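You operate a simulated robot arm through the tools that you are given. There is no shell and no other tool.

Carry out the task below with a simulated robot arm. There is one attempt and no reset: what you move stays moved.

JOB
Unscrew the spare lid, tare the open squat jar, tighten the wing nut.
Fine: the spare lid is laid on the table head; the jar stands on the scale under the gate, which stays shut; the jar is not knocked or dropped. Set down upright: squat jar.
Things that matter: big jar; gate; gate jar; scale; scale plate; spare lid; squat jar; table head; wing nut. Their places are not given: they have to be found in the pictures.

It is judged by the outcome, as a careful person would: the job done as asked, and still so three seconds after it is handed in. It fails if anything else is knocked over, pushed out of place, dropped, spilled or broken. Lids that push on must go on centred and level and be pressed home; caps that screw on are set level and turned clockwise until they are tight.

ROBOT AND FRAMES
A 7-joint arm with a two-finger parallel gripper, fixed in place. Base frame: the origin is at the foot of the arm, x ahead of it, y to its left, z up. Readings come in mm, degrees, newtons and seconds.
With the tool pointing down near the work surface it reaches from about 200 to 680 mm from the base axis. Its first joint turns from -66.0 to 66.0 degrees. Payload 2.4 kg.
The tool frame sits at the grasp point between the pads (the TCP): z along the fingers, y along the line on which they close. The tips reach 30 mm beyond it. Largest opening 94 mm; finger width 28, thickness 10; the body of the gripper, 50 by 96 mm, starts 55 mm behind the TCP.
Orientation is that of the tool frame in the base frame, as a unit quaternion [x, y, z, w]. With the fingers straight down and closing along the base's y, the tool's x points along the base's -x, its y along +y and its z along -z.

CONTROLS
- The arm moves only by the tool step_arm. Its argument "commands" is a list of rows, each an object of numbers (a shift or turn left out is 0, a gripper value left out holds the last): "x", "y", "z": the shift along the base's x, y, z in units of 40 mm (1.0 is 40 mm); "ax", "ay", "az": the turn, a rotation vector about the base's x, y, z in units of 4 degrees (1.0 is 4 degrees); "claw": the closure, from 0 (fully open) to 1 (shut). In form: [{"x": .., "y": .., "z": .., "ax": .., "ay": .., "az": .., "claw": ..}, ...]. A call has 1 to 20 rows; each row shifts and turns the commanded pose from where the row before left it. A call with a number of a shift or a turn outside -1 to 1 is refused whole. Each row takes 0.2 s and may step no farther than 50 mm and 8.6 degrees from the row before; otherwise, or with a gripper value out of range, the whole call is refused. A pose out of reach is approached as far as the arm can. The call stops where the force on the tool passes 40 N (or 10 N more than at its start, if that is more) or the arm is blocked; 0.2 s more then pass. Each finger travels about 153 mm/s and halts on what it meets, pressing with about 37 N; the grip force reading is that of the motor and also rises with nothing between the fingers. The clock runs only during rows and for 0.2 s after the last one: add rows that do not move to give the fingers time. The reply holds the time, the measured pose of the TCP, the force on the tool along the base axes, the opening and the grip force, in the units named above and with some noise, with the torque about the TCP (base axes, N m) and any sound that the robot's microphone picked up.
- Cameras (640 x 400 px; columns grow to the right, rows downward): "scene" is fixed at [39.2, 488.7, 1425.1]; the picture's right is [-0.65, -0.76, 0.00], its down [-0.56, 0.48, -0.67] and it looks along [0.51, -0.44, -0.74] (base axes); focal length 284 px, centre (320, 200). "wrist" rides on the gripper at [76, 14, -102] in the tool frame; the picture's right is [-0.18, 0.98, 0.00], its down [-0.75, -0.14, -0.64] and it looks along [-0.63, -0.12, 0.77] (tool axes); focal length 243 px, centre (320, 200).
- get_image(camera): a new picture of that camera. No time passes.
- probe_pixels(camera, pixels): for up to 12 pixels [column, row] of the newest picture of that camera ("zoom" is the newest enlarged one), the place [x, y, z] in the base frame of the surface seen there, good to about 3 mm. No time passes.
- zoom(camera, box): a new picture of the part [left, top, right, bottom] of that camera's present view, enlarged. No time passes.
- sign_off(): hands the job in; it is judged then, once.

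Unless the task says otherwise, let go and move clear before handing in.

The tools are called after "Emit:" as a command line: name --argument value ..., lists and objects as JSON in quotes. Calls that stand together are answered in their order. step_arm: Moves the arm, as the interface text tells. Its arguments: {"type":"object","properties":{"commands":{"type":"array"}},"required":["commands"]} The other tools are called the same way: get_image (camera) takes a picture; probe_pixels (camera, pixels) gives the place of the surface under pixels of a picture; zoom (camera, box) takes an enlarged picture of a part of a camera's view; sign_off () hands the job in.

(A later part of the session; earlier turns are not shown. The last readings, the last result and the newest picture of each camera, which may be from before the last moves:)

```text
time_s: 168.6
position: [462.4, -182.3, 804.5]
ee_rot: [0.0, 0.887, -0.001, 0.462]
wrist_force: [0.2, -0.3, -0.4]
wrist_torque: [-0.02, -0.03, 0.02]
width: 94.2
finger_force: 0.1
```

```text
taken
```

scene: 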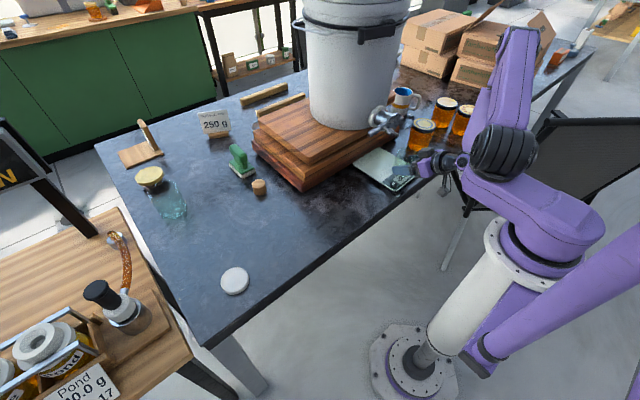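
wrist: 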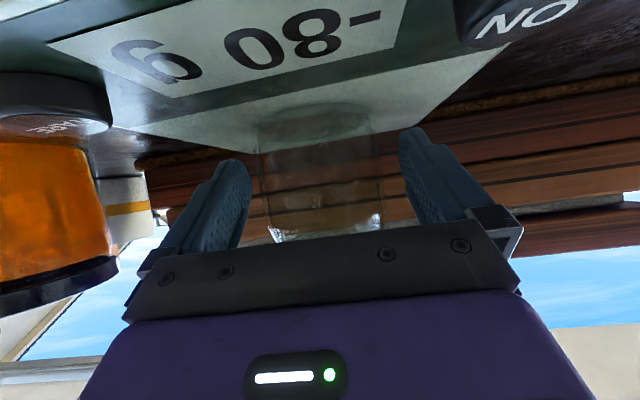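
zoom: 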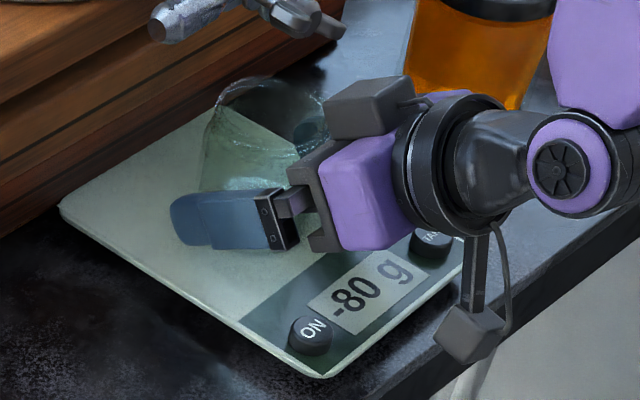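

The display now reads -80 g, so the jar (140 g) stands free on the plate. I'll back straight out along -x until the fingers clear it.

Emit:
step_arm --commands '[{"x": -0.25}, {"x": -0.4}, {"x": -0.5}, {"x": -0.5}, {"x": -0.4}, {}, {}]'

Emit:
get_image --camera "wrist"

Emit:
zoom --camera "scene" --box '[350, 90, 450, 190]'

```text
time_s: 170.2
position: [380.5, -182.7, 803.9]
ee_rot: [-0.001, 0.887, -0.001, 0.462]
wrist_force: [0.3, 0.6, -0.2]
wrist_torque: [0.0, -0.02, 0.01]
width: 93.8
finger_force: 0.1
```

```text
taken
```

wrist: 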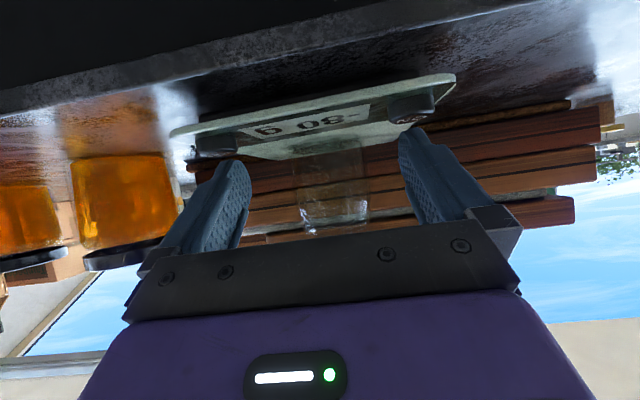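

```text
4.00 times, centred on (400, 140) of scene
```

zoom: 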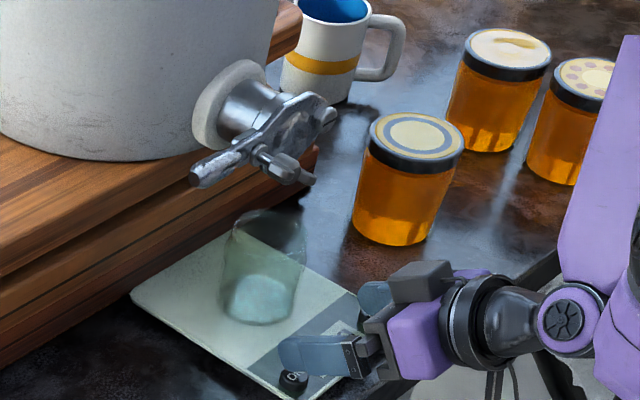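

The jar stands clear on the scale under the shut gate. I'll rise straight up, then pitch the tool back to vertical in front of the gate and close the fingers for pressing TARE.

Emit:
step_arm --commands '[{"z": 0.4}, {"z": 0.7}, {"z": 0.7}, {"z": 0.7}, {"z": 0.7}, {}, {"ay": 1}, {"ay": 1}, {"ay": 1}, {"ay": 1}, {"ay": 1}, {"ay": 1}, {"ay": 1}, {"ay": 1}, {"ay": 1}, {"ay": 1}, {"ay": 1}, {"ay": 1}, {"ay": 1}, {"ay": 0.75}]'

Emit:
step_arm --commands '[{"y": -0.5, "claw": 0.5}, {"y": -0.5, "claw": 1.0}, {"y": -0.29}, {}, {}]'

Emit:
get_image --camera "wrist"

Emit:
get_image --camera "scene"

```text
time_s: 174.4
position: [382.3, -174.2, 932.4]
ee_rot: [-0.004, 0.996, 0.022, 0.085]
wrist_force: [0.4, -0.6, 0.4]
wrist_torque: [-0.01, -0.01, 0.01]
width: 94.0
finger_force: 0.1
out of reach, approached as far as the arm can: row 17, 19
```

```text
time_s: 175.6
position: [382.4, -225.0, 932.0]
ee_rot: [-0.004, 0.996, 0.022, 0.085]
wrist_force: [0.3, -1.0, 0.0]
wrist_torque: [0.02, 0.0, 0.0]
width: 0.0
finger_force: 33.0
```

```text
taken
```

wrist: 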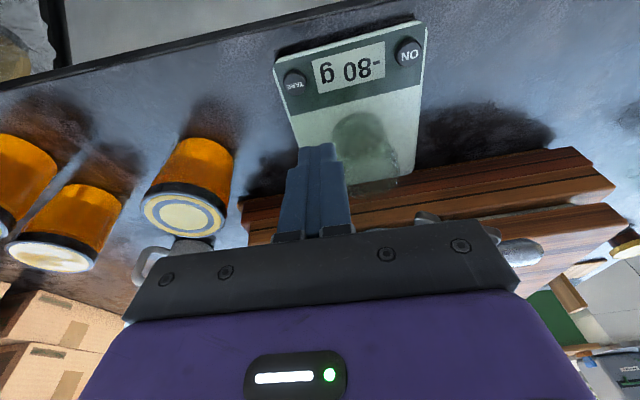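

```text
taken
```

scene: 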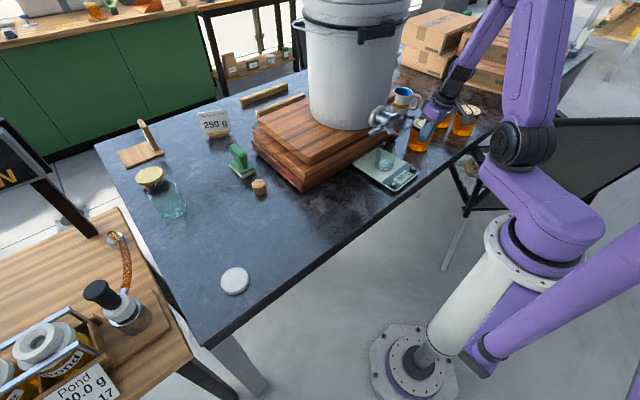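

The tool stopped about 10° short of vertical with the arm reporting two rows out of reach, and y is off by 9 mm. I'll idle once to see if it settles and check whether the message persists.

Emit:
step_arm --commands '[{}, {}, {}]'

Emit:
zoom --camera "scene" --box '[380, 0, 580, 200]'

```text
time_s: 176.4
position: [382.1, -225.1, 932.7]
ee_rot: [-0.003, 0.996, 0.022, 0.085]
wrist_force: [0.1, -0.3, 0.3]
wrist_torque: [0.01, 0.02, 0.0]
width: 0.0
finger_force: 32.9
```

```text
2.00 times, centred on (480, 100) of scene
```

zoom: 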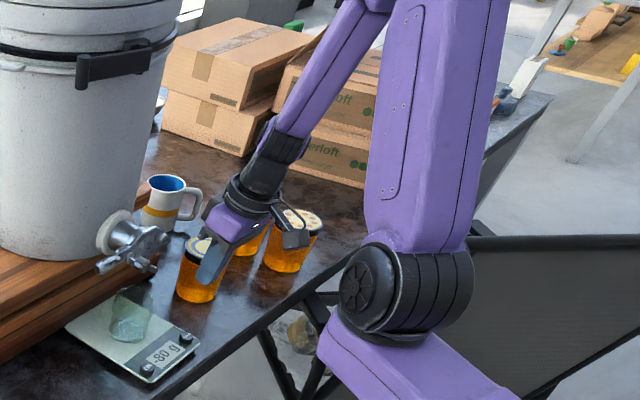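

It is steady with no further warning, so I'll apply the remaining correction to vertical in small rows.

Emit:
step_arm --commands '[{"ay": 0.6, "ax": -0.16}, {"ay": 0.6, "ax": -0.16}, {"ay": 0.6, "ax": -0.16}, {"ay": 0.63, "ax": -0.15, "az": -0.1}, {}]'

```text
time_s: 177.6
position: [381.8, -225.6, 932.1]
ee_rot: [-0.004, 0.998, 0.017, 0.063]
wrist_force: [0.3, 0.0, -0.5]
wrist_torque: [0.0, 0.01, -0.03]
width: 0.0
finger_force: 33.3
out of reach, approached as far as the arm can: row 3
```

It moved part of the way (7° left), likely limited near a wrist singularity. I'll repeat in smaller steps.

Emit:
step_arm --commands '[{"ay": 0.3, "ax": -0.08}, {}, {"ay": 0.3, "ax": -0.08}, {}, {"ay": 0.3, "ax": -0.08}, {}, {"ay": 0.3, "ax": -0.08}, {}, {"ay": 0.3, "ax": -0.08}, {}, {"ay": 0.3, "ax": -0.08}, {}]'

```text
time_s: 180.2
position: [380.2, -226.0, 932.9]
ee_rot: [-0.004, 0.998, 0.017, 0.064]
wrist_force: [0.5, 1.1, 0.5]
wrist_torque: [0.0, 0.01, 0.01]
width: 0.2
finger_force: 32.9
out of reach, approached as far as the arm can: row 1, 7
```

It's stuck about 7° short, which looks like a wrist joint limit at this heading. I'll turn the tool heading toward the radial direction (az negative), which should free it.

Emit:
step_arm --commands '[{"az": -1}, {"az": -1}, {"az": -1}, {"az": -1}, {"az": -1}, {"az": -1}, {"az": -1}, {}]'

```text
time_s: 182.0
position: [365.1, -223.5, 931.9]
ee_rot: [0.205, 0.976, 0.004, 0.067]
wrist_force: [0.3, 0.3, 0.4]
wrist_torque: [0.02, 0.02, 0.01]
width: 0.4
finger_force: 33.7
out of reach, approached as far as the arm can: row 1, 6, 7
```

The position drifted in x while turning, so something in the arm's posture is limiting. I'll look at the arm in the scene view.

Emit:
get_image --camera "scene"

Emit:
get_image --camera "wrist"

Emit:
step_arm --commands '[{"z": 0.5}, {"z": 0.5}, {}]'

```text
taken
```

scene: 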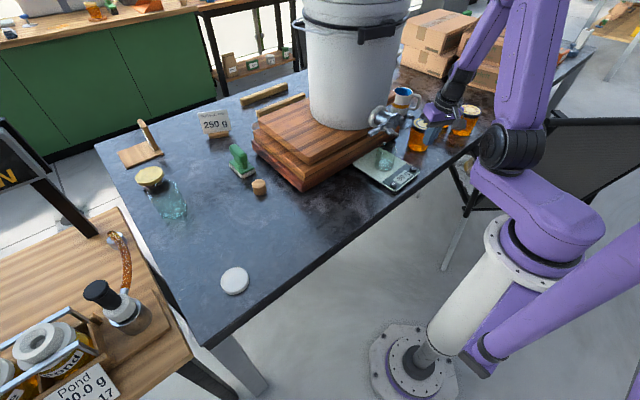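

```text
taken
```

wrist: 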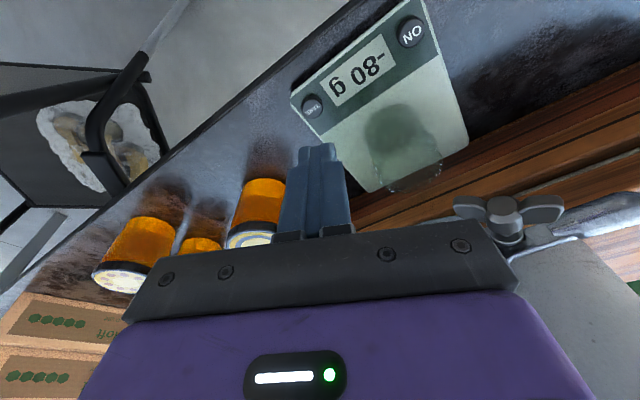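

```text
time_s: 182.8
position: [364.7, -222.8, 931.2]
ee_rot: [0.205, 0.977, 0.004, 0.067]
wrist_force: [0.2, -0.2, 0.1]
wrist_torque: [-0.03, 0.01, 0.0]
width: 0.0
finger_force: 33.2
out of reach, approached as far as the arm can: row 1, 2
```

Even +z is refused here, so the arm is at a posture limit; going down should be fine and a 7° tilt is no problem for a button press. I'll lower a bit and test motion in x and y.

Emit:
step_arm --commands '[{"z": -0.5}, {"z": -0.5}, {}]'

Emit:
step_arm --commands '[{"x": 0.2}, {"x": 0.2}, {}]'

```text
time_s: 183.6
position: [364.3, -219.5, 891.4]
ee_rot: [0.205, 0.977, 0.003, 0.067]
wrist_force: [0.1, -0.1, -0.5]
wrist_torque: [-0.01, 0.01, -0.04]
width: 0.0
finger_force: 32.7
```

```text
time_s: 184.4
position: [381.7, -221.7, 892.7]
ee_rot: [0.205, 0.977, 0.003, 0.066]
wrist_force: [0.6, 0.8, 0.4]
wrist_torque: [0.01, -0.01, 0.01]
width: 0.0
finger_force: 32.5
```

Motion works here. I'll look for the TARE button in the wrist view and probe it.

Emit:
get_image --camera "wrist"

Emit:
zoom --camera "wrist" --box '[260, 20, 460, 180]'

```text
taken
```

wrist: 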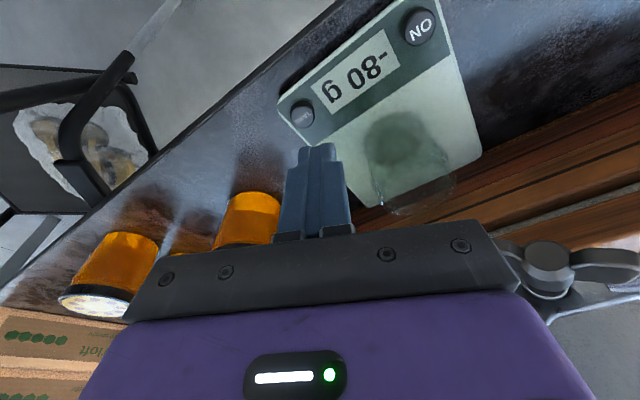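

```text
2.50 times, centred on (360, 100) of wrist
```

zoom: 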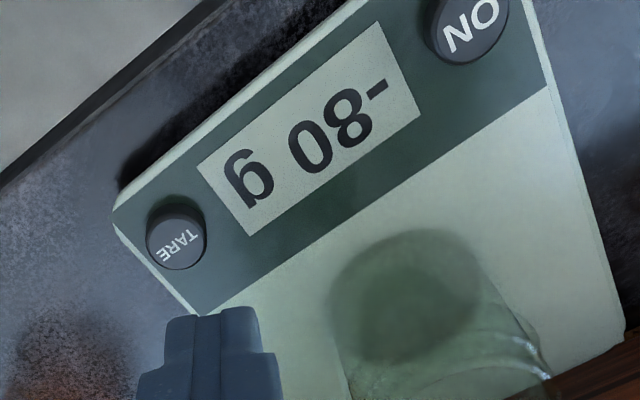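

Emit:
probe_pixels --camera "zoom" --pixels '[[177, 244], [165, 235], [190, 235], [177, 258], [165, 250], [190, 255], [470, 30], [310, 130], [120, 225], [195, 305], [180, 205], [225, 330]]'

Emit:
step_arm --commands '[{}]'

```text
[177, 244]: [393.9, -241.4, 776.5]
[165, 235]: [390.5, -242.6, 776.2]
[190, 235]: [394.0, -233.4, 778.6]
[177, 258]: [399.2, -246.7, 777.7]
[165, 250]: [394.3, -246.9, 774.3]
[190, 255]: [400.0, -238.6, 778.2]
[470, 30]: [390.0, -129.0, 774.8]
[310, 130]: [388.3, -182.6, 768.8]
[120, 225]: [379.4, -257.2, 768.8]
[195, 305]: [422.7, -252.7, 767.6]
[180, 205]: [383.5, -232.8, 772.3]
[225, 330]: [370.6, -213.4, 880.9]
```

```text
time_s: 184.8
position: [382.0, -220.9, 890.9]
ee_rot: [0.205, 0.977, 0.003, 0.066]
wrist_force: [-0.3, 0.8, 0.1]
wrist_torque: [0.03, -0.01, -0.03]
width: 0.1
finger_force: 32.8
```

The button readings differ a bit from the first ones, so I'll compare the scale in the same scene zoom as at the start to make sure it hasn't moved.

Emit:
zoom --camera "scene" --box '[330, 80, 490, 200]'

Emit:
zoom --camera "scene" --box '[370, 160, 430, 200]'

```text
3.33 times, centred on (410, 140) of scene
```

zoom: 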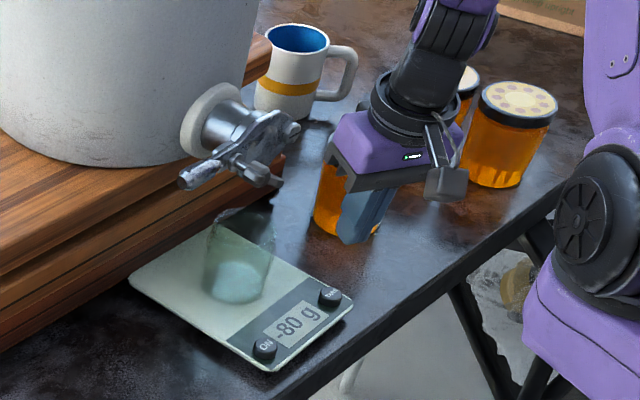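

```text
10.00 times, centred on (400, 180) of scene
```

zoom: 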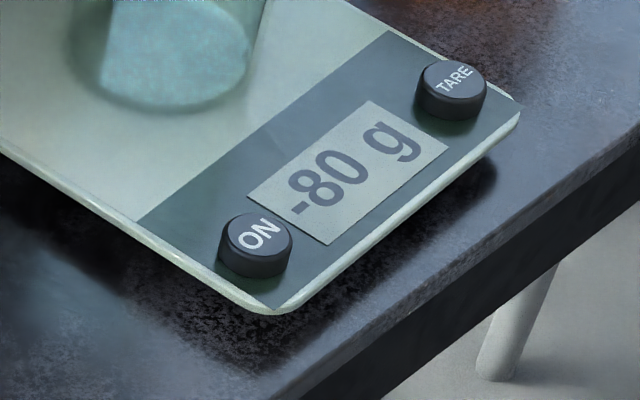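

The scale is exactly where it was. I'll probe the TARE button from the fixed scene view instead.

Emit:
probe_pixels --camera "zoom" --pixels '[[452, 78], [440, 72], [465, 72], [440, 88], [465, 88], [452, 70], [452, 92], [430, 80], [475, 80], [255, 233], [340, 170], [452, 110]]'

```text
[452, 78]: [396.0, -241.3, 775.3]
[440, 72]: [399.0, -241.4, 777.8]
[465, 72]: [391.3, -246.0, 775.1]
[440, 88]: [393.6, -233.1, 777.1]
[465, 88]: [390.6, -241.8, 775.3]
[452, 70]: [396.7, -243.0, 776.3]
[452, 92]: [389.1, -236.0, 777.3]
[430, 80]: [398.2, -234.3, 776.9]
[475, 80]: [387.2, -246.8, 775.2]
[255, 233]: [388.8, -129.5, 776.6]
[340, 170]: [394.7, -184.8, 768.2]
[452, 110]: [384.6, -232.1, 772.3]
```

The TARE button centre is at about (393.5,-240.5,776.5). I'll position the closed fingertips above it and lower to about 8 mm over the button.

Emit:
step_arm --commands '[{"x": 0.1, "y": -0.25}, {"x": 0.09, "y": -0.22}, {"z": -0.5}, {"z": -0.5}, {"z": -0.5}, {"z": -0.4}, {}, {}]'

Emit:
zoom --camera "scene" --box '[370, 130, 450, 200]'

Emit:
get_image --camera "wrist"

```text
time_s: 186.6
position: [385.7, -240.7, 814.2]
ee_rot: [0.205, 0.976, 0.004, 0.067]
wrist_force: [-0.5, 0.4, -0.2]
wrist_torque: [0.02, 0.03, 0.01]
width: 0.0
finger_force: 32.6
```

```text
5.71 times, centred on (410, 165) of scene
```

zoom: 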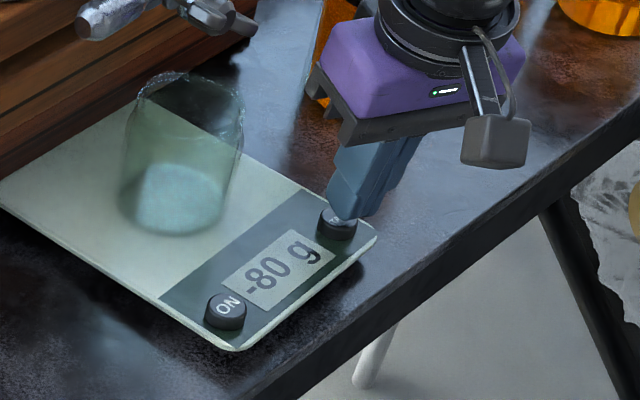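

```text
taken
```

wrist: 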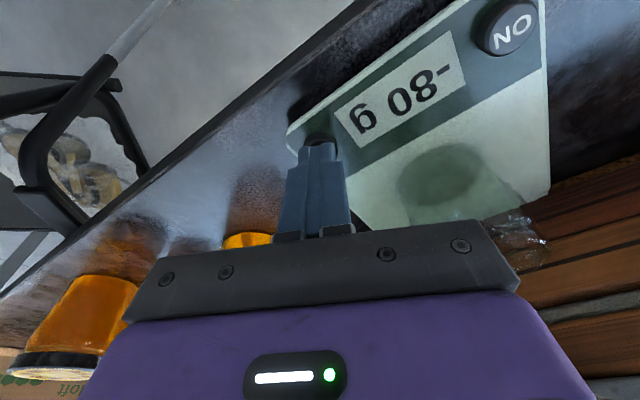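

The fingertips are right over the TARE button (scene zoom (340,215)). I'll nudge +3.5 mm in x and lower gently until it presses.

Emit:
step_arm --commands '[{"x": 0.085}, {"z": -0.1}, {"z": -0.05}, {}]'

Emit:
step_arm --commands '[{"z": -0.03}, {}]'

Emit:
zoom --camera "scene" --box '[370, 130, 450, 200]'

```text
time_s: 187.6
position: [388.9, -239.8, 808.8]
ee_rot: [0.203, 0.977, 0.002, 0.066]
wrist_force: [-0.7, 0.9, 0.4]
wrist_torque: [0.02, 0.0, -0.02]
width: 0.0
finger_force: 33.1
```

```text
time_s: 188.2
position: [390.2, -239.9, 806.4]
ee_rot: [0.205, 0.977, 0.003, 0.066]
wrist_force: [0.2, 0.1, -1.0]
wrist_torque: [0.0, 0.01, 0.02]
width: 0.1
finger_force: 33.4
```

```text
5.71 times, centred on (410, 165) of scene
```

zoom: 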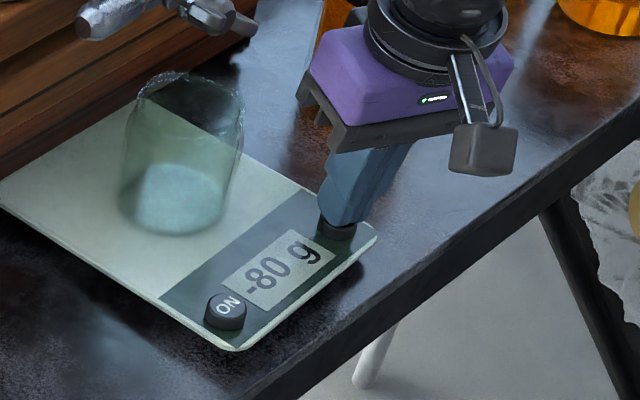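

The tips are at the button top with no force yet. I'll continue in 0.6–0.8 mm steps.

Emit:
step_arm --commands '[{"z": -0.02}, {}]'

Emit:
step_arm --commands '[{"z": -0.02}, {}]'

Emit:
zoom --camera "scene" --box '[370, 150, 430, 200]'

```text
time_s: 188.8
position: [389.7, -239.7, 807.3]
ee_rot: [0.204, 0.977, 0.004, 0.067]
wrist_force: [0.7, -0.2, 0.2]
wrist_torque: [-0.01, -0.01, 0.01]
width: 0.0
finger_force: 33.4
```

```text
time_s: 189.4
position: [390.4, -241.8, 806.3]
ee_rot: [0.204, 0.977, 0.004, 0.067]
wrist_force: [0.3, -1.2, 0.8]
wrist_torque: [0.03, 0.0, -0.01]
width: 0.0
finger_force: 32.4
```

```text
8.00 times, centred on (400, 175) of scene
```

zoom: 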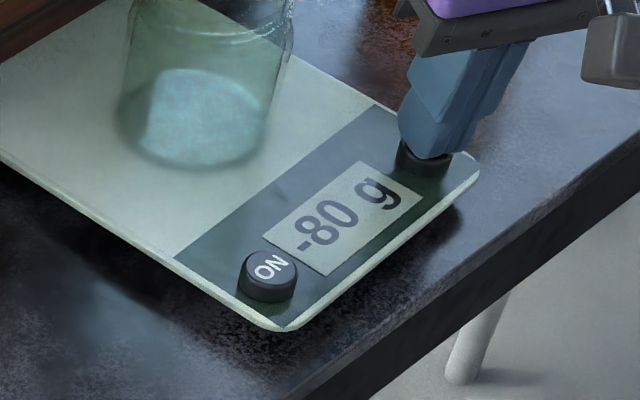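

Emit:
step_arm --commands '[{"z": -0.025}, {}]'

Emit:
step_arm --commands '[{"z": -0.025}, {}]'

Emit:
zoom --camera "scene" --box '[370, 150, 430, 200]'

```text
time_s: 190.0
position: [391.8, -238.2, 805.1]
ee_rot: [0.205, 0.977, 0.003, 0.066]
wrist_force: [0.1, -0.4, 0.9]
wrist_torque: [-0.02, 0.02, 0.02]
width: 0.0
finger_force: 33.0
```

```text
time_s: 190.6
position: [389.7, -240.4, 804.3]
ee_rot: [0.205, 0.977, 0.003, 0.066]
wrist_force: [-0.3, 0.6, 1.6]
wrist_torque: [-0.02, 0.04, 0.02]
width: 0.0
finger_force: 33.6
heard: click
```

```text
8.00 times, centred on (400, 175) of scene
```

zoom: 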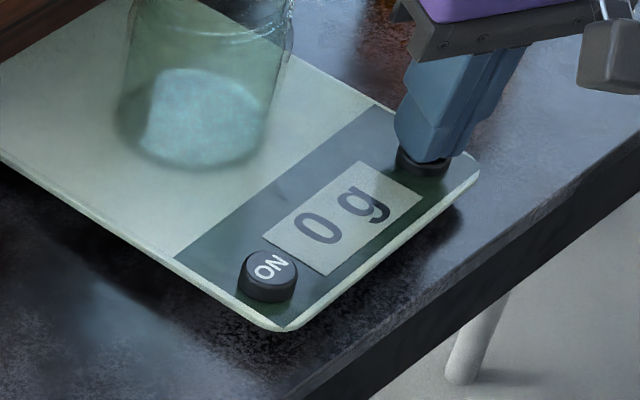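

There was a click and the display reads 0 g. I'll rise off the button and confirm it holds.

Emit:
step_arm --commands '[{"z": 0.1}, {"z": 0.2}, {"z": 0.4}, {"z": 0.4}, {}, {}]'

Emit:
zoom --camera "scene" --box '[370, 150, 430, 200]'

Emit:
get_image --camera "wrist"

```text
time_s: 192.0
position: [391.3, -241.1, 849.4]
ee_rot: [0.205, 0.976, 0.003, 0.067]
wrist_force: [0.0, 0.6, -0.5]
wrist_torque: [-0.03, -0.04, 0.0]
width: 0.0
finger_force: 33.3
```

```text
8.00 times, centred on (400, 175) of scene
```

zoom: 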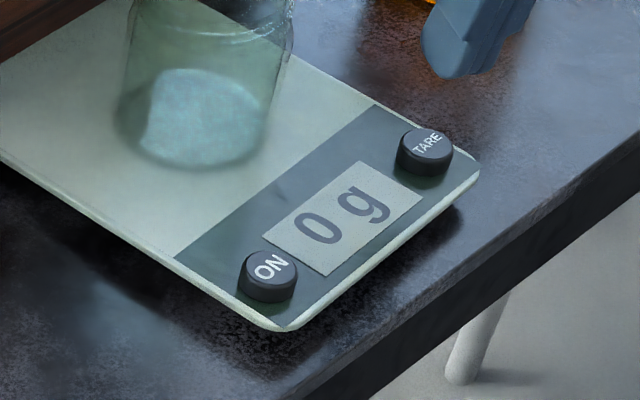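

```text
taken
```

wrist: 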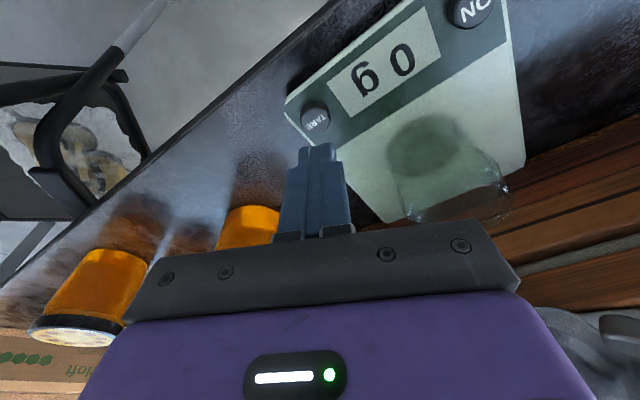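

Taring worked: 0 g holds after release. Next is the wing nut; I'll back away from the gate in -x first, then move left to where the wrist has room to reorient.

Emit:
step_arm --commands '[{"x": -0.5}, {"x": -0.5}, {"x": -0.5}, {"z": 0.5}, {"y": 0.6, "z": 0.3}, {"y": 0.7}, {"y": 0.7}, {"y": 0.7}, {"y": 0.7}, {"y": 0.7}, {"y": 0.7}, {"y": 0.5}, {"x": 0.5}, {"x": 0.5}, {"x": 0.3}, {}]'

Emit:
get_image --camera "scene"

```text
time_s: 195.4
position: [382.7, -27.4, 879.6]
ee_rot: [0.205, 0.977, 0.003, 0.066]
wrist_force: [-0.6, -0.5, -0.4]
wrist_torque: [-0.01, -0.02, -0.01]
width: 0.2
finger_force: 32.9
```

```text
taken
```

scene: 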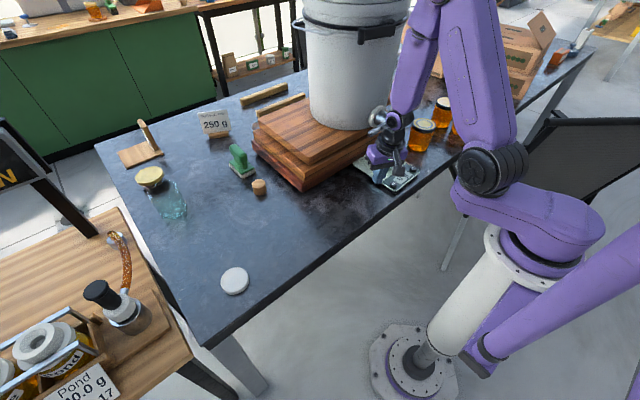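

The arm is free at (383,-27,880). I'll bring the heading back to straight ahead and pitch the tool up toward horizontal.

Emit:
step_arm --commands '[{"az": 1, "z": 0.4}, {"az": 1, "z": 0.4}, {"az": 1, "z": 0.4}, {"az": 1}, {"az": 1}, {"az": 0.93}, {"ay": -1}, {"ay": -1}, {"ay": -1}, {"ay": -1}, {"ay": -1}, {"ay": -1}, {"ay": -1}, {"ay": -1}, {"ay": -1}, {"ay": -1}, {}]'

Emit:
step_arm --commands '[{"ay": -1}, {"ay": -1}, {"ay": -1}, {"ay": -1}, {"ay": -1}, {"ay": -1}, {"ay": -1}, {"ay": -1}, {"ay": -1}, {"ay": -1}, {"ay": -0.6}, {}]'

Emit:
get_image --camera "scene"

Emit:
get_image --camera "wrist"

```text
time_s: 199.0
position: [387.8, -25.6, 926.2]
ee_rot: [-0.007, 0.915, 0.015, 0.402]
wrist_force: [0.3, 1.1, 0.2]
wrist_torque: [-0.03, 0.02, -0.02]
width: 0.0
finger_force: 32.7
out of reach, approached as far as the arm can: row 16
```

```text
time_s: 201.6
position: [399.0, -16.5, 924.7]
ee_rot: [-0.011, 0.709, 0.011, 0.705]
wrist_force: [0.8, -0.3, 0.2]
wrist_torque: [0.0, -0.05, -0.02]
width: 0.3
finger_force: 33.4
out of reach, approached as far as the arm can: row 1, 2, 11
```

```text
taken
```

scene: 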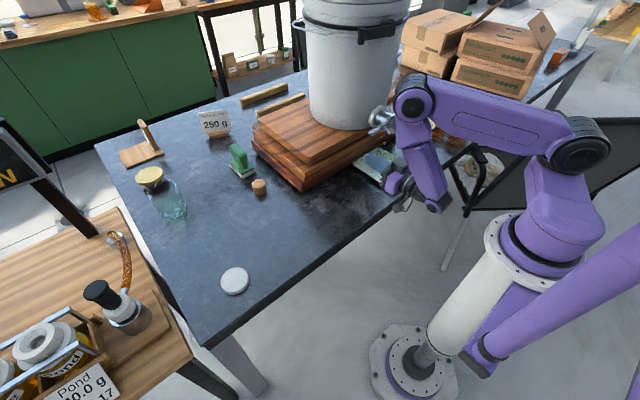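

```text
taken
```

wrist: 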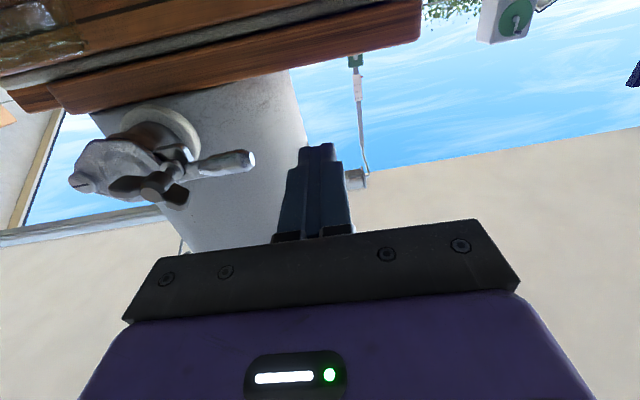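

The tool is now horizontal, pointing at the pot, with the gate in view at wrist (150,175). I'll zoom in on the wing nut for exact orientation.

Emit:
zoom --camera "wrist" --box '[60, 120, 270, 230]'

Emit:
probe_pixels --camera "zoom" --pixels '[[330, 220], [290, 215], [255, 200], [200, 195], [180, 195], [345, 235], [365, 240], [380, 225], [275, 245], [275, 205], [345, 165], [310, 240]]'

Emit:
zoom --camera "scene" --box '[360, 90, 420, 140]'

```text
3.05 times, centred on (165, 175) of wrist
```

zoom: 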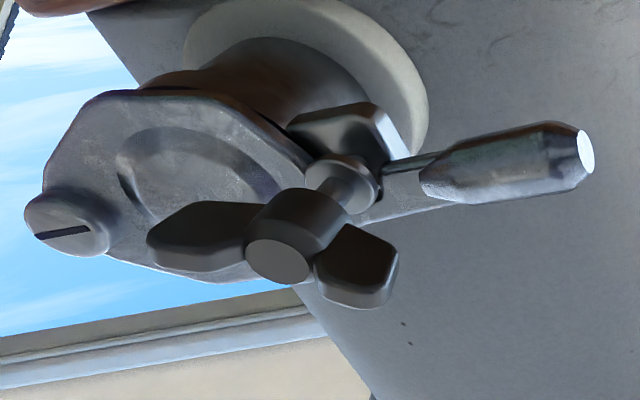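

```text
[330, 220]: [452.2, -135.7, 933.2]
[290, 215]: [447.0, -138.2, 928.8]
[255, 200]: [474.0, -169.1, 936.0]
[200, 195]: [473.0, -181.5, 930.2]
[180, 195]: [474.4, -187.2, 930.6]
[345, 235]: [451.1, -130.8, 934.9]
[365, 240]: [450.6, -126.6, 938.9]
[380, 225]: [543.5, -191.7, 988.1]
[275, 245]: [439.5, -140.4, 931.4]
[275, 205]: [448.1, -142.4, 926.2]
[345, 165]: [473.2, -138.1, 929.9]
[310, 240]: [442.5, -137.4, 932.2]
```

```text
8.00 times, centred on (390, 115) of scene
```

zoom: 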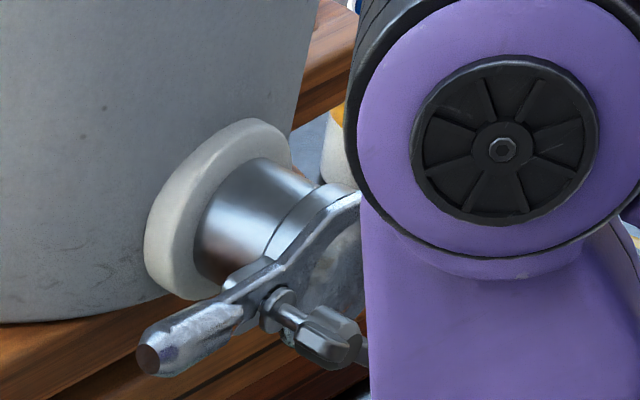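

The wing nut's axis is at about (y,z)=(-140,936.5), its hub face at x≈438, and the wings lie about 27° up from horizontal toward +y. I'll move in front of it, staying 15 mm short, and correct the small heading error.

Emit:
step_arm --commands '[{"x": -0.35, "az": -0.45}, {"y": -0.6, "z": 0.1}, {"y": -0.6, "z": 0.1}, {"y": -0.6, "z": 0.1}, {"y": -0.6}, {"y": -0.6}, {"y": -0.09}, {}, {}]'

Emit:
get_image --camera "scene"

Emit:
get_image --camera "wrist"

```text
time_s: 203.6
position: [436.4, -74.1, 954.4]
ee_rot: [0.001, 0.71, -0.001, 0.705]
wrist_force: [0.6, 0.5, -0.3]
wrist_torque: [-0.04, -0.02, 0.04]
width: 0.0
finger_force: 32.5
out of reach, approached as far as the arm can: row 2, 3, 4, 5, 6
```

```text
taken
```

scene: 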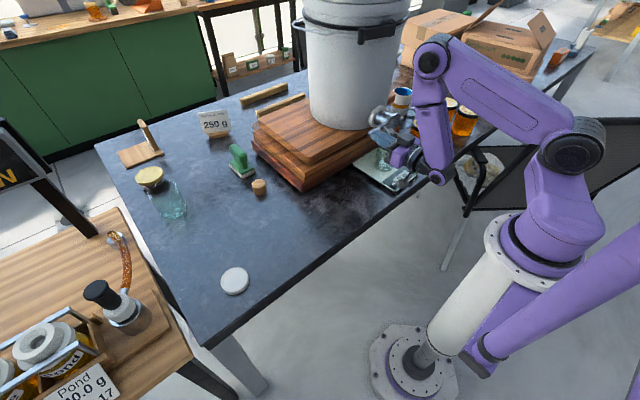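

```text
taken
```

wrist: 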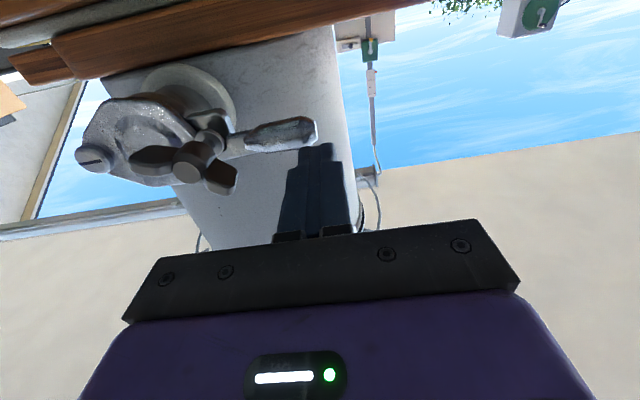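

Reach limits pushed the tool forward to (436,-74,954), close to the gate handle, though with no contact. I'll retreat in small steps: away to +y and back in x.

Emit:
step_arm --commands '[{"y": 0.3}, {}]'

Emit:
step_arm --commands '[{"y": 0.5}, {"y": 0.5}, {}]'

Emit:
step_arm --commands '[{"x": -0.3}, {}]'

```text
time_s: 204.2
position: [434.5, -64.4, 953.4]
ee_rot: [-0.001, 0.708, 0.001, 0.707]
wrist_force: [-0.4, -0.5, -0.1]
wrist_torque: [-0.01, 0.01, 0.03]
width: 0.0
finger_force: 32.9
```

```text
time_s: 205.0
position: [435.1, -24.8, 954.8]
ee_rot: [0.0, 0.709, 0.001, 0.705]
wrist_force: [1.4, -0.2, -0.6]
wrist_torque: [0.02, -0.01, 0.0]
width: 0.3
finger_force: 33.1
```

```text
time_s: 205.6
position: [420.3, -23.7, 955.1]
ee_rot: [0.0, 0.709, 0.001, 0.706]
wrist_force: [0.6, 0.6, 0.4]
wrist_torque: [-0.02, -0.03, 0.0]
width: 0.0
finger_force: 32.7
```

I'm back at a safe spot (420,-24,955). Since a fully horizontal roll is at the reach limit here, I'll instead push the wings around with the closed fingertips, using a 45° downward-forward tool that reached well before. First I'll pitch down 45°.

Emit:
step_arm --commands '[{"ay": 1}, {"ay": 1}, {"ay": 1}, {"ay": 1}, {"ay": 1}, {"ay": 1}, {"ay": 1}, {"ay": 1}, {"ay": 1}, {"ay": 1}, {"ay": 1}, {"ay": 0.25}, {}]'

Emit:
step_arm --commands '[{"x": -0.4, "z": 0.4}, {"z": 0.4}, {}]'

```text
time_s: 208.4
position: [422.3, -23.6, 956.4]
ee_rot: [-0.001, 0.925, 0.001, 0.38]
wrist_force: [-0.8, 0.5, 0.1]
wrist_torque: [-0.01, 0.03, 0.01]
width: 0.0
finger_force: 33.2
```

```text
time_s: 209.2
position: [404.0, -23.6, 987.0]
ee_rot: [-0.001, 0.925, 0.001, 0.38]
wrist_force: [0.3, 0.3, -0.1]
wrist_torque: [0.01, -0.01, -0.01]
width: 0.0
finger_force: 33.1
```

Pose is good at 45°. I'll go up a bit and slide across to y≈-110, above the handle and beside the nut.

Emit:
step_arm --commands '[{"z": 0.45}, {"y": -0.5}, {"y": -0.5}, {"y": -0.5}, {"y": -0.5}, {"y": -0.15}, {}]'

Emit:
get_image --camera "wrist"

Emit:
zoom --camera "scene" --box '[355, 60, 455, 150]'

```text
time_s: 210.8
position: [409.5, -108.6, 1005.9]
ee_rot: [0.0, 0.925, 0.001, 0.38]
wrist_force: [0.0, 0.1, -1.2]
wrist_torque: [0.0, -0.04, -0.04]
width: 0.1
finger_force: 32.7
out of reach, approached as far as the arm can: row 5
```

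```text
taken
```

wrist: 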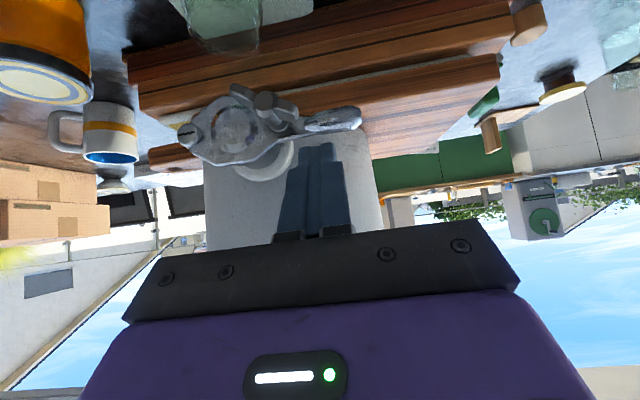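

```text
4.44 times, centred on (405, 105) of scene
```

zoom: 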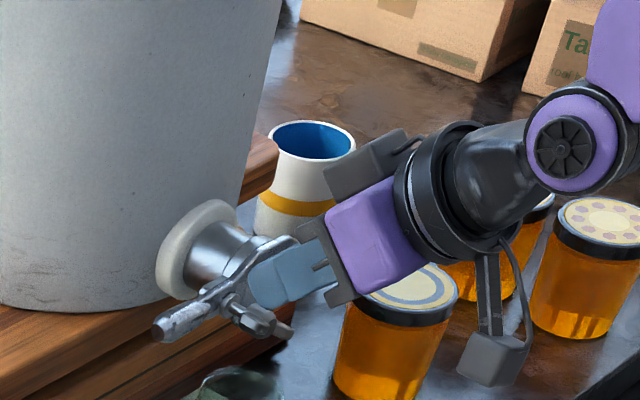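

The arm is right beside the nut with little margin on reach. I'll check that the working area (x≈430, y down to -165) is reachable while still above the wings.

Emit:
step_arm --commands '[{"x": 0.25}, {"x": 0.25}, {}]'

Emit:
step_arm --commands '[{"y": -0.3}, {"y": -0.3}, {"y": -0.3}, {"y": -0.3}, {}]'

```text
time_s: 211.6
position: [428.3, -108.4, 1007.3]
ee_rot: [0.001, 0.925, 0.0, 0.381]
wrist_force: [-0.5, 0.1, 0.6]
wrist_torque: [-0.01, -0.01, -0.01]
width: 0.0
finger_force: 33.5
```

```text
time_s: 212.8
position: [428.3, -157.3, 1006.9]
ee_rot: [0.0, 0.925, 0.0, 0.38]
wrist_force: [0.2, 0.1, -0.3]
wrist_torque: [-0.01, 0.01, 0.0]
width: 0.1
finger_force: 33.1
```

The area is reachable. I'll position at y≈-163 over the outer wing (pointing right/down) and lower toward it, since pushing that wing down turns the nut clockwise.

Emit:
step_arm --commands '[{"y": -0.15}, {"z": -0.4}, {"z": -0.4}, {"z": -0.2}, {}]'

Emit:
get_image --camera "wrist"

Emit:
zoom --camera "scene" --box '[365, 85, 435, 145]'

```text
time_s: 214.0
position: [431.8, -164.1, 964.9]
ee_rot: [0.0, 0.925, 0.001, 0.381]
wrist_force: [-0.6, 0.3, 0.6]
wrist_torque: [0.0, -0.02, 0.01]
width: 0.0
finger_force: 33.0
```

```text
taken
```

wrist: 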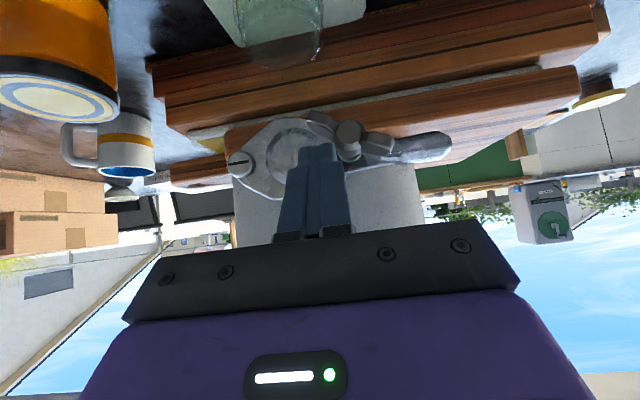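

```text
6.67 times, centred on (400, 115) of scene
```

zoom: 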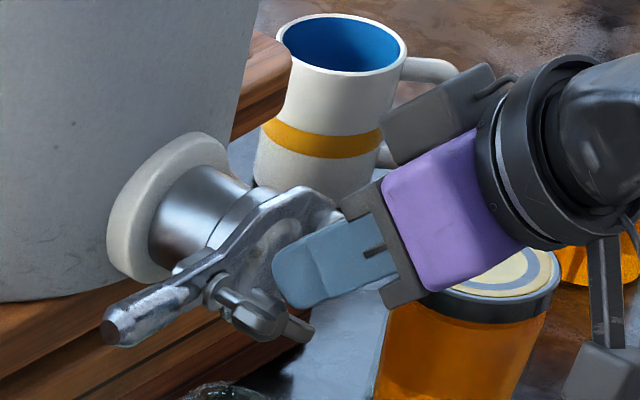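

The fingertip is just above the far wing (scene zoom (290,300)). I'll lower in 2 mm steps and watch the force.

Emit:
step_arm --commands '[{"z": -0.05}, {}]'

Emit:
step_arm --commands '[{"z": -0.05}, {}]'

Emit:
step_arm --commands '[{"z": -0.05}, {}]'

Emit:
zoom --camera "scene" --box '[365, 90, 425, 140]'

Emit:
zoom --camera "wrist" --box '[240, 80, 440, 200]'

```text
time_s: 214.6
position: [428.8, -163.4, 965.0]
ee_rot: [0.0, 0.925, 0.001, 0.38]
wrist_force: [1.9, -1.2, 0.0]
wrist_torque: [-0.02, -0.09, -0.02]
width: 0.0
finger_force: 33.3
```

```text
time_s: 215.2
position: [430.0, -163.1, 962.1]
ee_rot: [-0.001, 0.925, 0.001, 0.38]
wrist_force: [0.8, -0.9, -0.2]
wrist_torque: [0.06, 0.0, -0.01]
width: 0.0
finger_force: 33.1
```

```text
time_s: 215.8
position: [428.8, -163.0, 960.3]
ee_rot: [0.0, 0.925, 0.0, 0.38]
wrist_force: [-0.4, -0.2, 0.3]
wrist_torque: [0.0, -0.02, -0.01]
width: 0.0
finger_force: 32.8
```

```text
8.00 times, centred on (395, 115) of scene
```

zoom: 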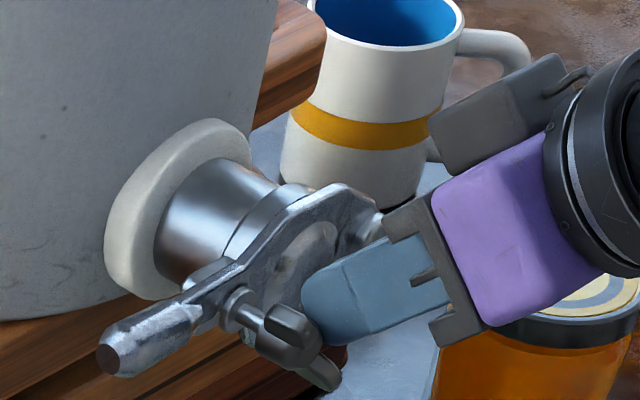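

```text
3.20 times, centred on (340, 140) of wrist
```

zoom: 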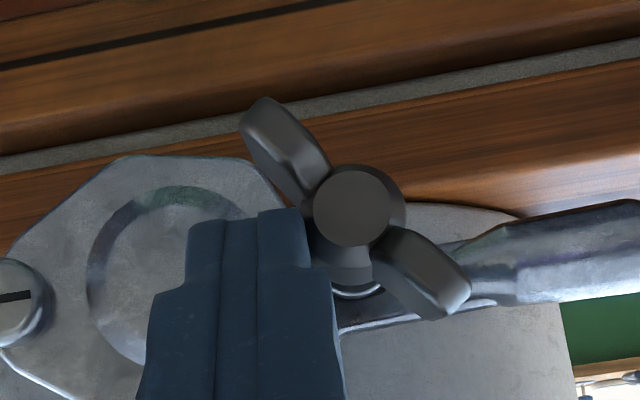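

The nut is turning: in the wrist view the wings have tilted to about 42° with almost no force. I'll continue pushing down.

Emit:
step_arm --commands '[{"z": -0.05}, {"z": -0.05}, {}]'

Emit:
zoom --camera "wrist" --box '[240, 80, 440, 200]'

Emit:
step_arm --commands '[{"z": -0.05}, {"z": -0.05}, {}]'

Emit:
zoom --camera "wrist" --box '[240, 80, 440, 200]'

```text
time_s: 216.6
position: [429.4, -163.3, 955.6]
ee_rot: [0.0, 0.924, 0.001, 0.381]
wrist_force: [0.0, -1.1, 0.8]
wrist_torque: [0.0, -0.03, 0.0]
width: 0.1
finger_force: 33.0
```

```text
3.20 times, centred on (340, 140) of wrist
```

zoom: 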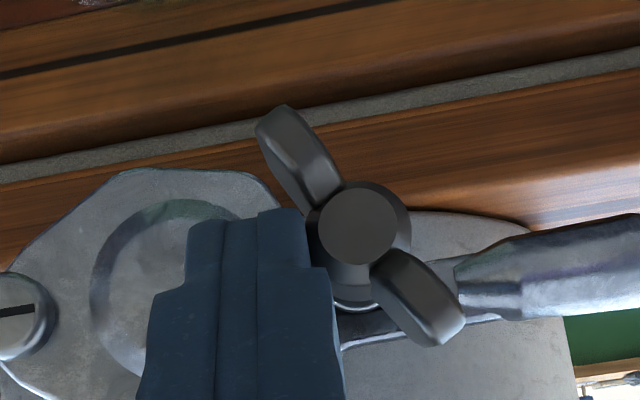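

```text
time_s: 217.4
position: [430.3, -163.1, 951.0]
ee_rot: [0.001, 0.925, 0.0, 0.38]
wrist_force: [-0.9, 0.7, 0.0]
wrist_torque: [-0.04, 0.02, -0.01]
width: 0.1
finger_force: 33.2
```

```text
3.20 times, centred on (340, 140) of wrist
```

zoom: 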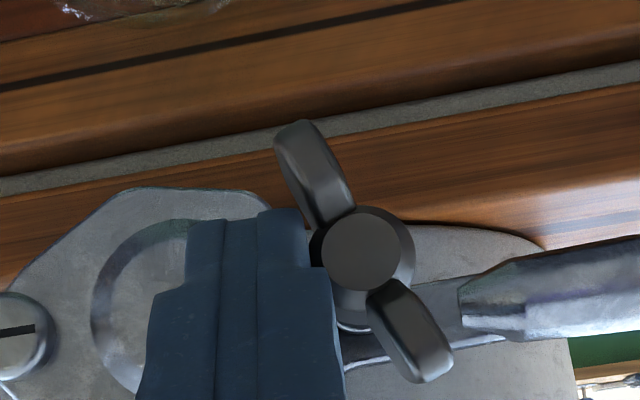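

The nut follows freely; its wings are now at about 62° (wrist zoom). I'll lift around to the other wing and push it over the top and down, following a path around the hub, checking as I go.

Emit:
step_arm --commands '[{"y": -0.1}, {"z": 0.77}, {"z": 0.77}, {"y": 0.74}, {"y": 0.735}, {"z": -0.4}, {"z": -0.325}, {}]'

Emit:
zoom --camera "wrist" --box '[200, 80, 400, 200]'

Emit:
zoom --camera "scene" --box '[365, 85, 425, 140]'

```text
time_s: 219.2
position: [431.1, -108.3, 984.6]
ee_rot: [-0.001, 0.924, 0.001, 0.381]
wrist_force: [0.0, 0.2, -0.2]
wrist_torque: [-0.01, -0.01, -0.01]
width: 0.4
finger_force: 32.8
```

```text
3.20 times, centred on (300, 140) of wrist
```

zoom: 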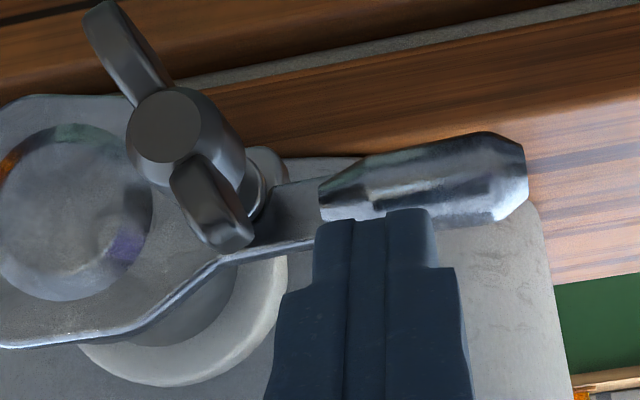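

```text
7.27 times, centred on (395, 112) of scene
```

zoom: 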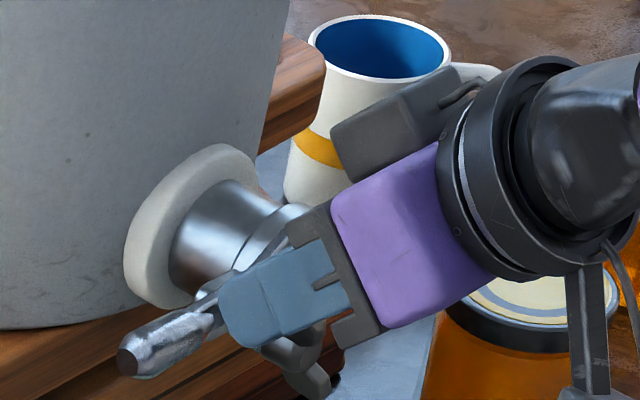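

The fingertip is on the +y side of the upper wing, clear of the handle. I'll push toward -y over the top in small rows.

Emit:
step_arm --commands '[{"y": -0.2, "z": -0.04}, {"y": -0.2}, {"y": -0.225}, {}]'

Emit:
zoom --camera "wrist" --box '[200, 80, 400, 200]'

```text
time_s: 220.2
position: [431.6, -132.1, 982.0]
ee_rot: [0.0, 0.925, 0.001, 0.381]
wrist_force: [2.1, 1.3, 0.8]
wrist_torque: [0.03, -0.01, -0.01]
width: 0.0
finger_force: 33.1
```

```text
3.20 times, centred on (300, 140) of wrist
```

zoom: 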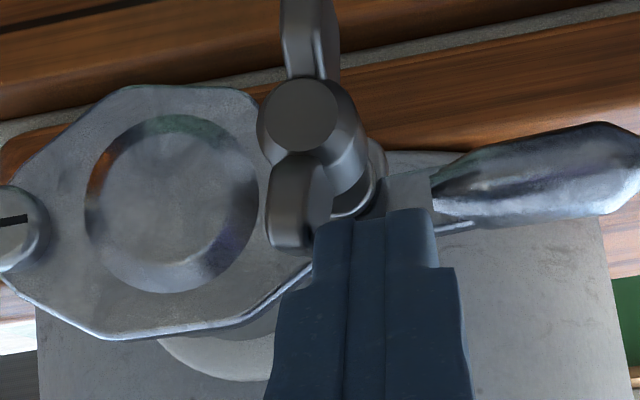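

The wing is now vertical (≈92°). I'll continue the arc over the top and down the -y side.

Emit:
step_arm --commands '[{"y": -0.25, "z": -0.01}, {"y": -0.225, "z": -0.025}, {"y": -0.225, "z": -0.025}, {"y": -0.1}, {}]'

Emit:
zoom --camera "wrist" --box '[240, 80, 440, 200]'

Emit:
step_arm --commands '[{"z": -0.22}, {"z": -0.22}, {"z": -0.25}, {}]'

Emit:
zoom --camera "wrist" --box '[240, 80, 440, 200]'

```text
time_s: 221.4
position: [430.2, -166.5, 980.5]
ee_rot: [0.001, 0.925, 0.0, 0.38]
wrist_force: [-0.2, 0.2, -0.2]
wrist_torque: [0.0, 0.03, -0.01]
width: 0.3
finger_force: 33.4
```

```text
3.20 times, centred on (340, 140) of wrist
```

zoom: 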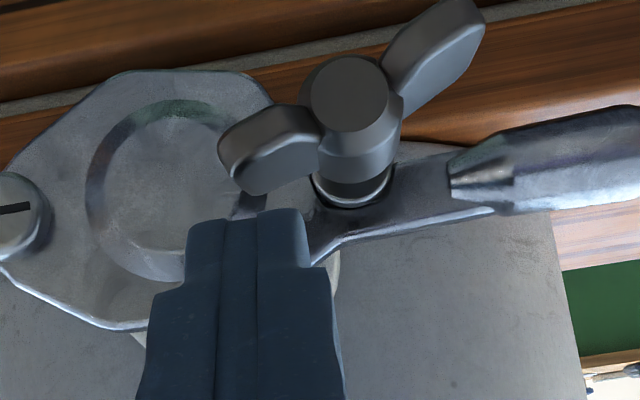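

```text
time_s: 222.0
position: [430.4, -166.5, 971.6]
ee_rot: [0.0, 0.921, 0.0, 0.39]
wrist_force: [-2.5, 1.0, 9.4]
wrist_torque: [0.04, 0.0, -0.01]
width: 0.0
finger_force: 32.9
stopped in row 2: the force on the tool passed its limit at 60 N (the readings are from after the stop); the commanded pose is now the measured one
```

```text
3.20 times, centred on (340, 140) of wrist
```

zoom: 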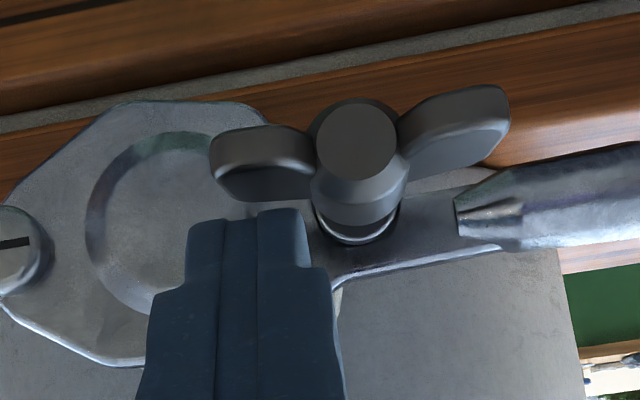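

The push stopped at 60 N with the wings at about 170° — the nut has suddenly stiffened, likely reaching tight, or I hit something. I'll check the nut's position along the bolt and how the finger touches it.

Emit:
probe_pixels --camera "zoom" --pixels '[[357, 140], [345, 135], [370, 145], [360, 190], [360, 215], [355, 240], [250, 165], [480, 115], [300, 180], [420, 130], [250, 215], [290, 215]]'

Emit:
zoom --camera "scene" --box '[365, 90, 415, 140]'

```text
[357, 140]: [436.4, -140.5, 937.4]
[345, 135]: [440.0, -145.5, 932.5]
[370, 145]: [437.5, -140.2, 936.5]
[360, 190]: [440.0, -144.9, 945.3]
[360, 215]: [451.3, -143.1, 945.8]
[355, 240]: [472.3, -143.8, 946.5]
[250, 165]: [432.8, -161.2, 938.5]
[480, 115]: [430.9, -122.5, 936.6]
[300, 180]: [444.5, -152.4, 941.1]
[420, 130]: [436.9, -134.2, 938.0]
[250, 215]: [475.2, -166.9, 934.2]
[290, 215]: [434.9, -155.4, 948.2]
```

```text
8.00 times, centred on (390, 115) of scene
```

zoom: 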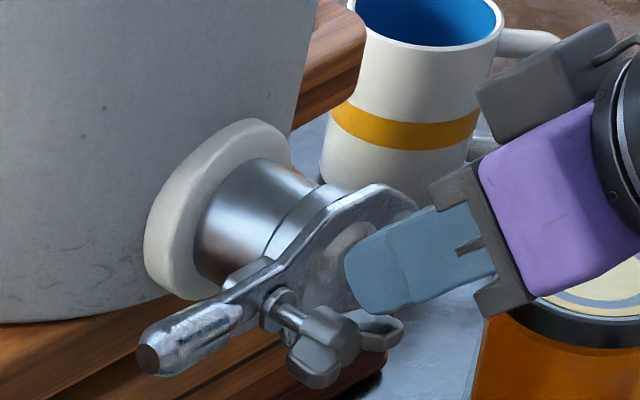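

The nut hasn't shifted along the bolt, yet it now resists strongly with the finger clearly on top of the -y wing. I'll press again in small steps to see whether it turns further or is solidly tight.

Emit:
step_arm --commands '[{"z": -0.02}, {}]'

Emit:
step_arm --commands '[{"z": -0.02}, {}]'

Emit:
zoom --camera "wrist" --box '[240, 80, 440, 200]'

```text
time_s: 222.6
position: [432.2, -165.4, 970.0]
ee_rot: [0.0, 0.921, 0.0, 0.389]
wrist_force: [-5.5, -1.8, 21.0]
wrist_torque: [-0.02, -0.09, -0.03]
width: 0.0
finger_force: 32.6
```

```text
time_s: 223.0
position: [433.3, -165.5, 970.2]
ee_rot: [-0.001, 0.92, 0.001, 0.393]
wrist_force: [-2.3, -0.5, 5.2]
wrist_torque: [0.01, -0.05, -0.01]
width: 0.0
finger_force: 33.2
stopped in row 2: the force on the tool passed its limit at 42 N (the readings are from after the stop); the commanded pose is now the measured one
```

```text
3.20 times, centred on (340, 140) of wrist
```

zoom: 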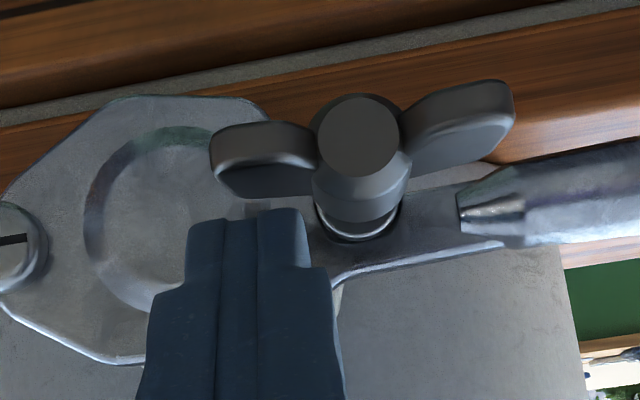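

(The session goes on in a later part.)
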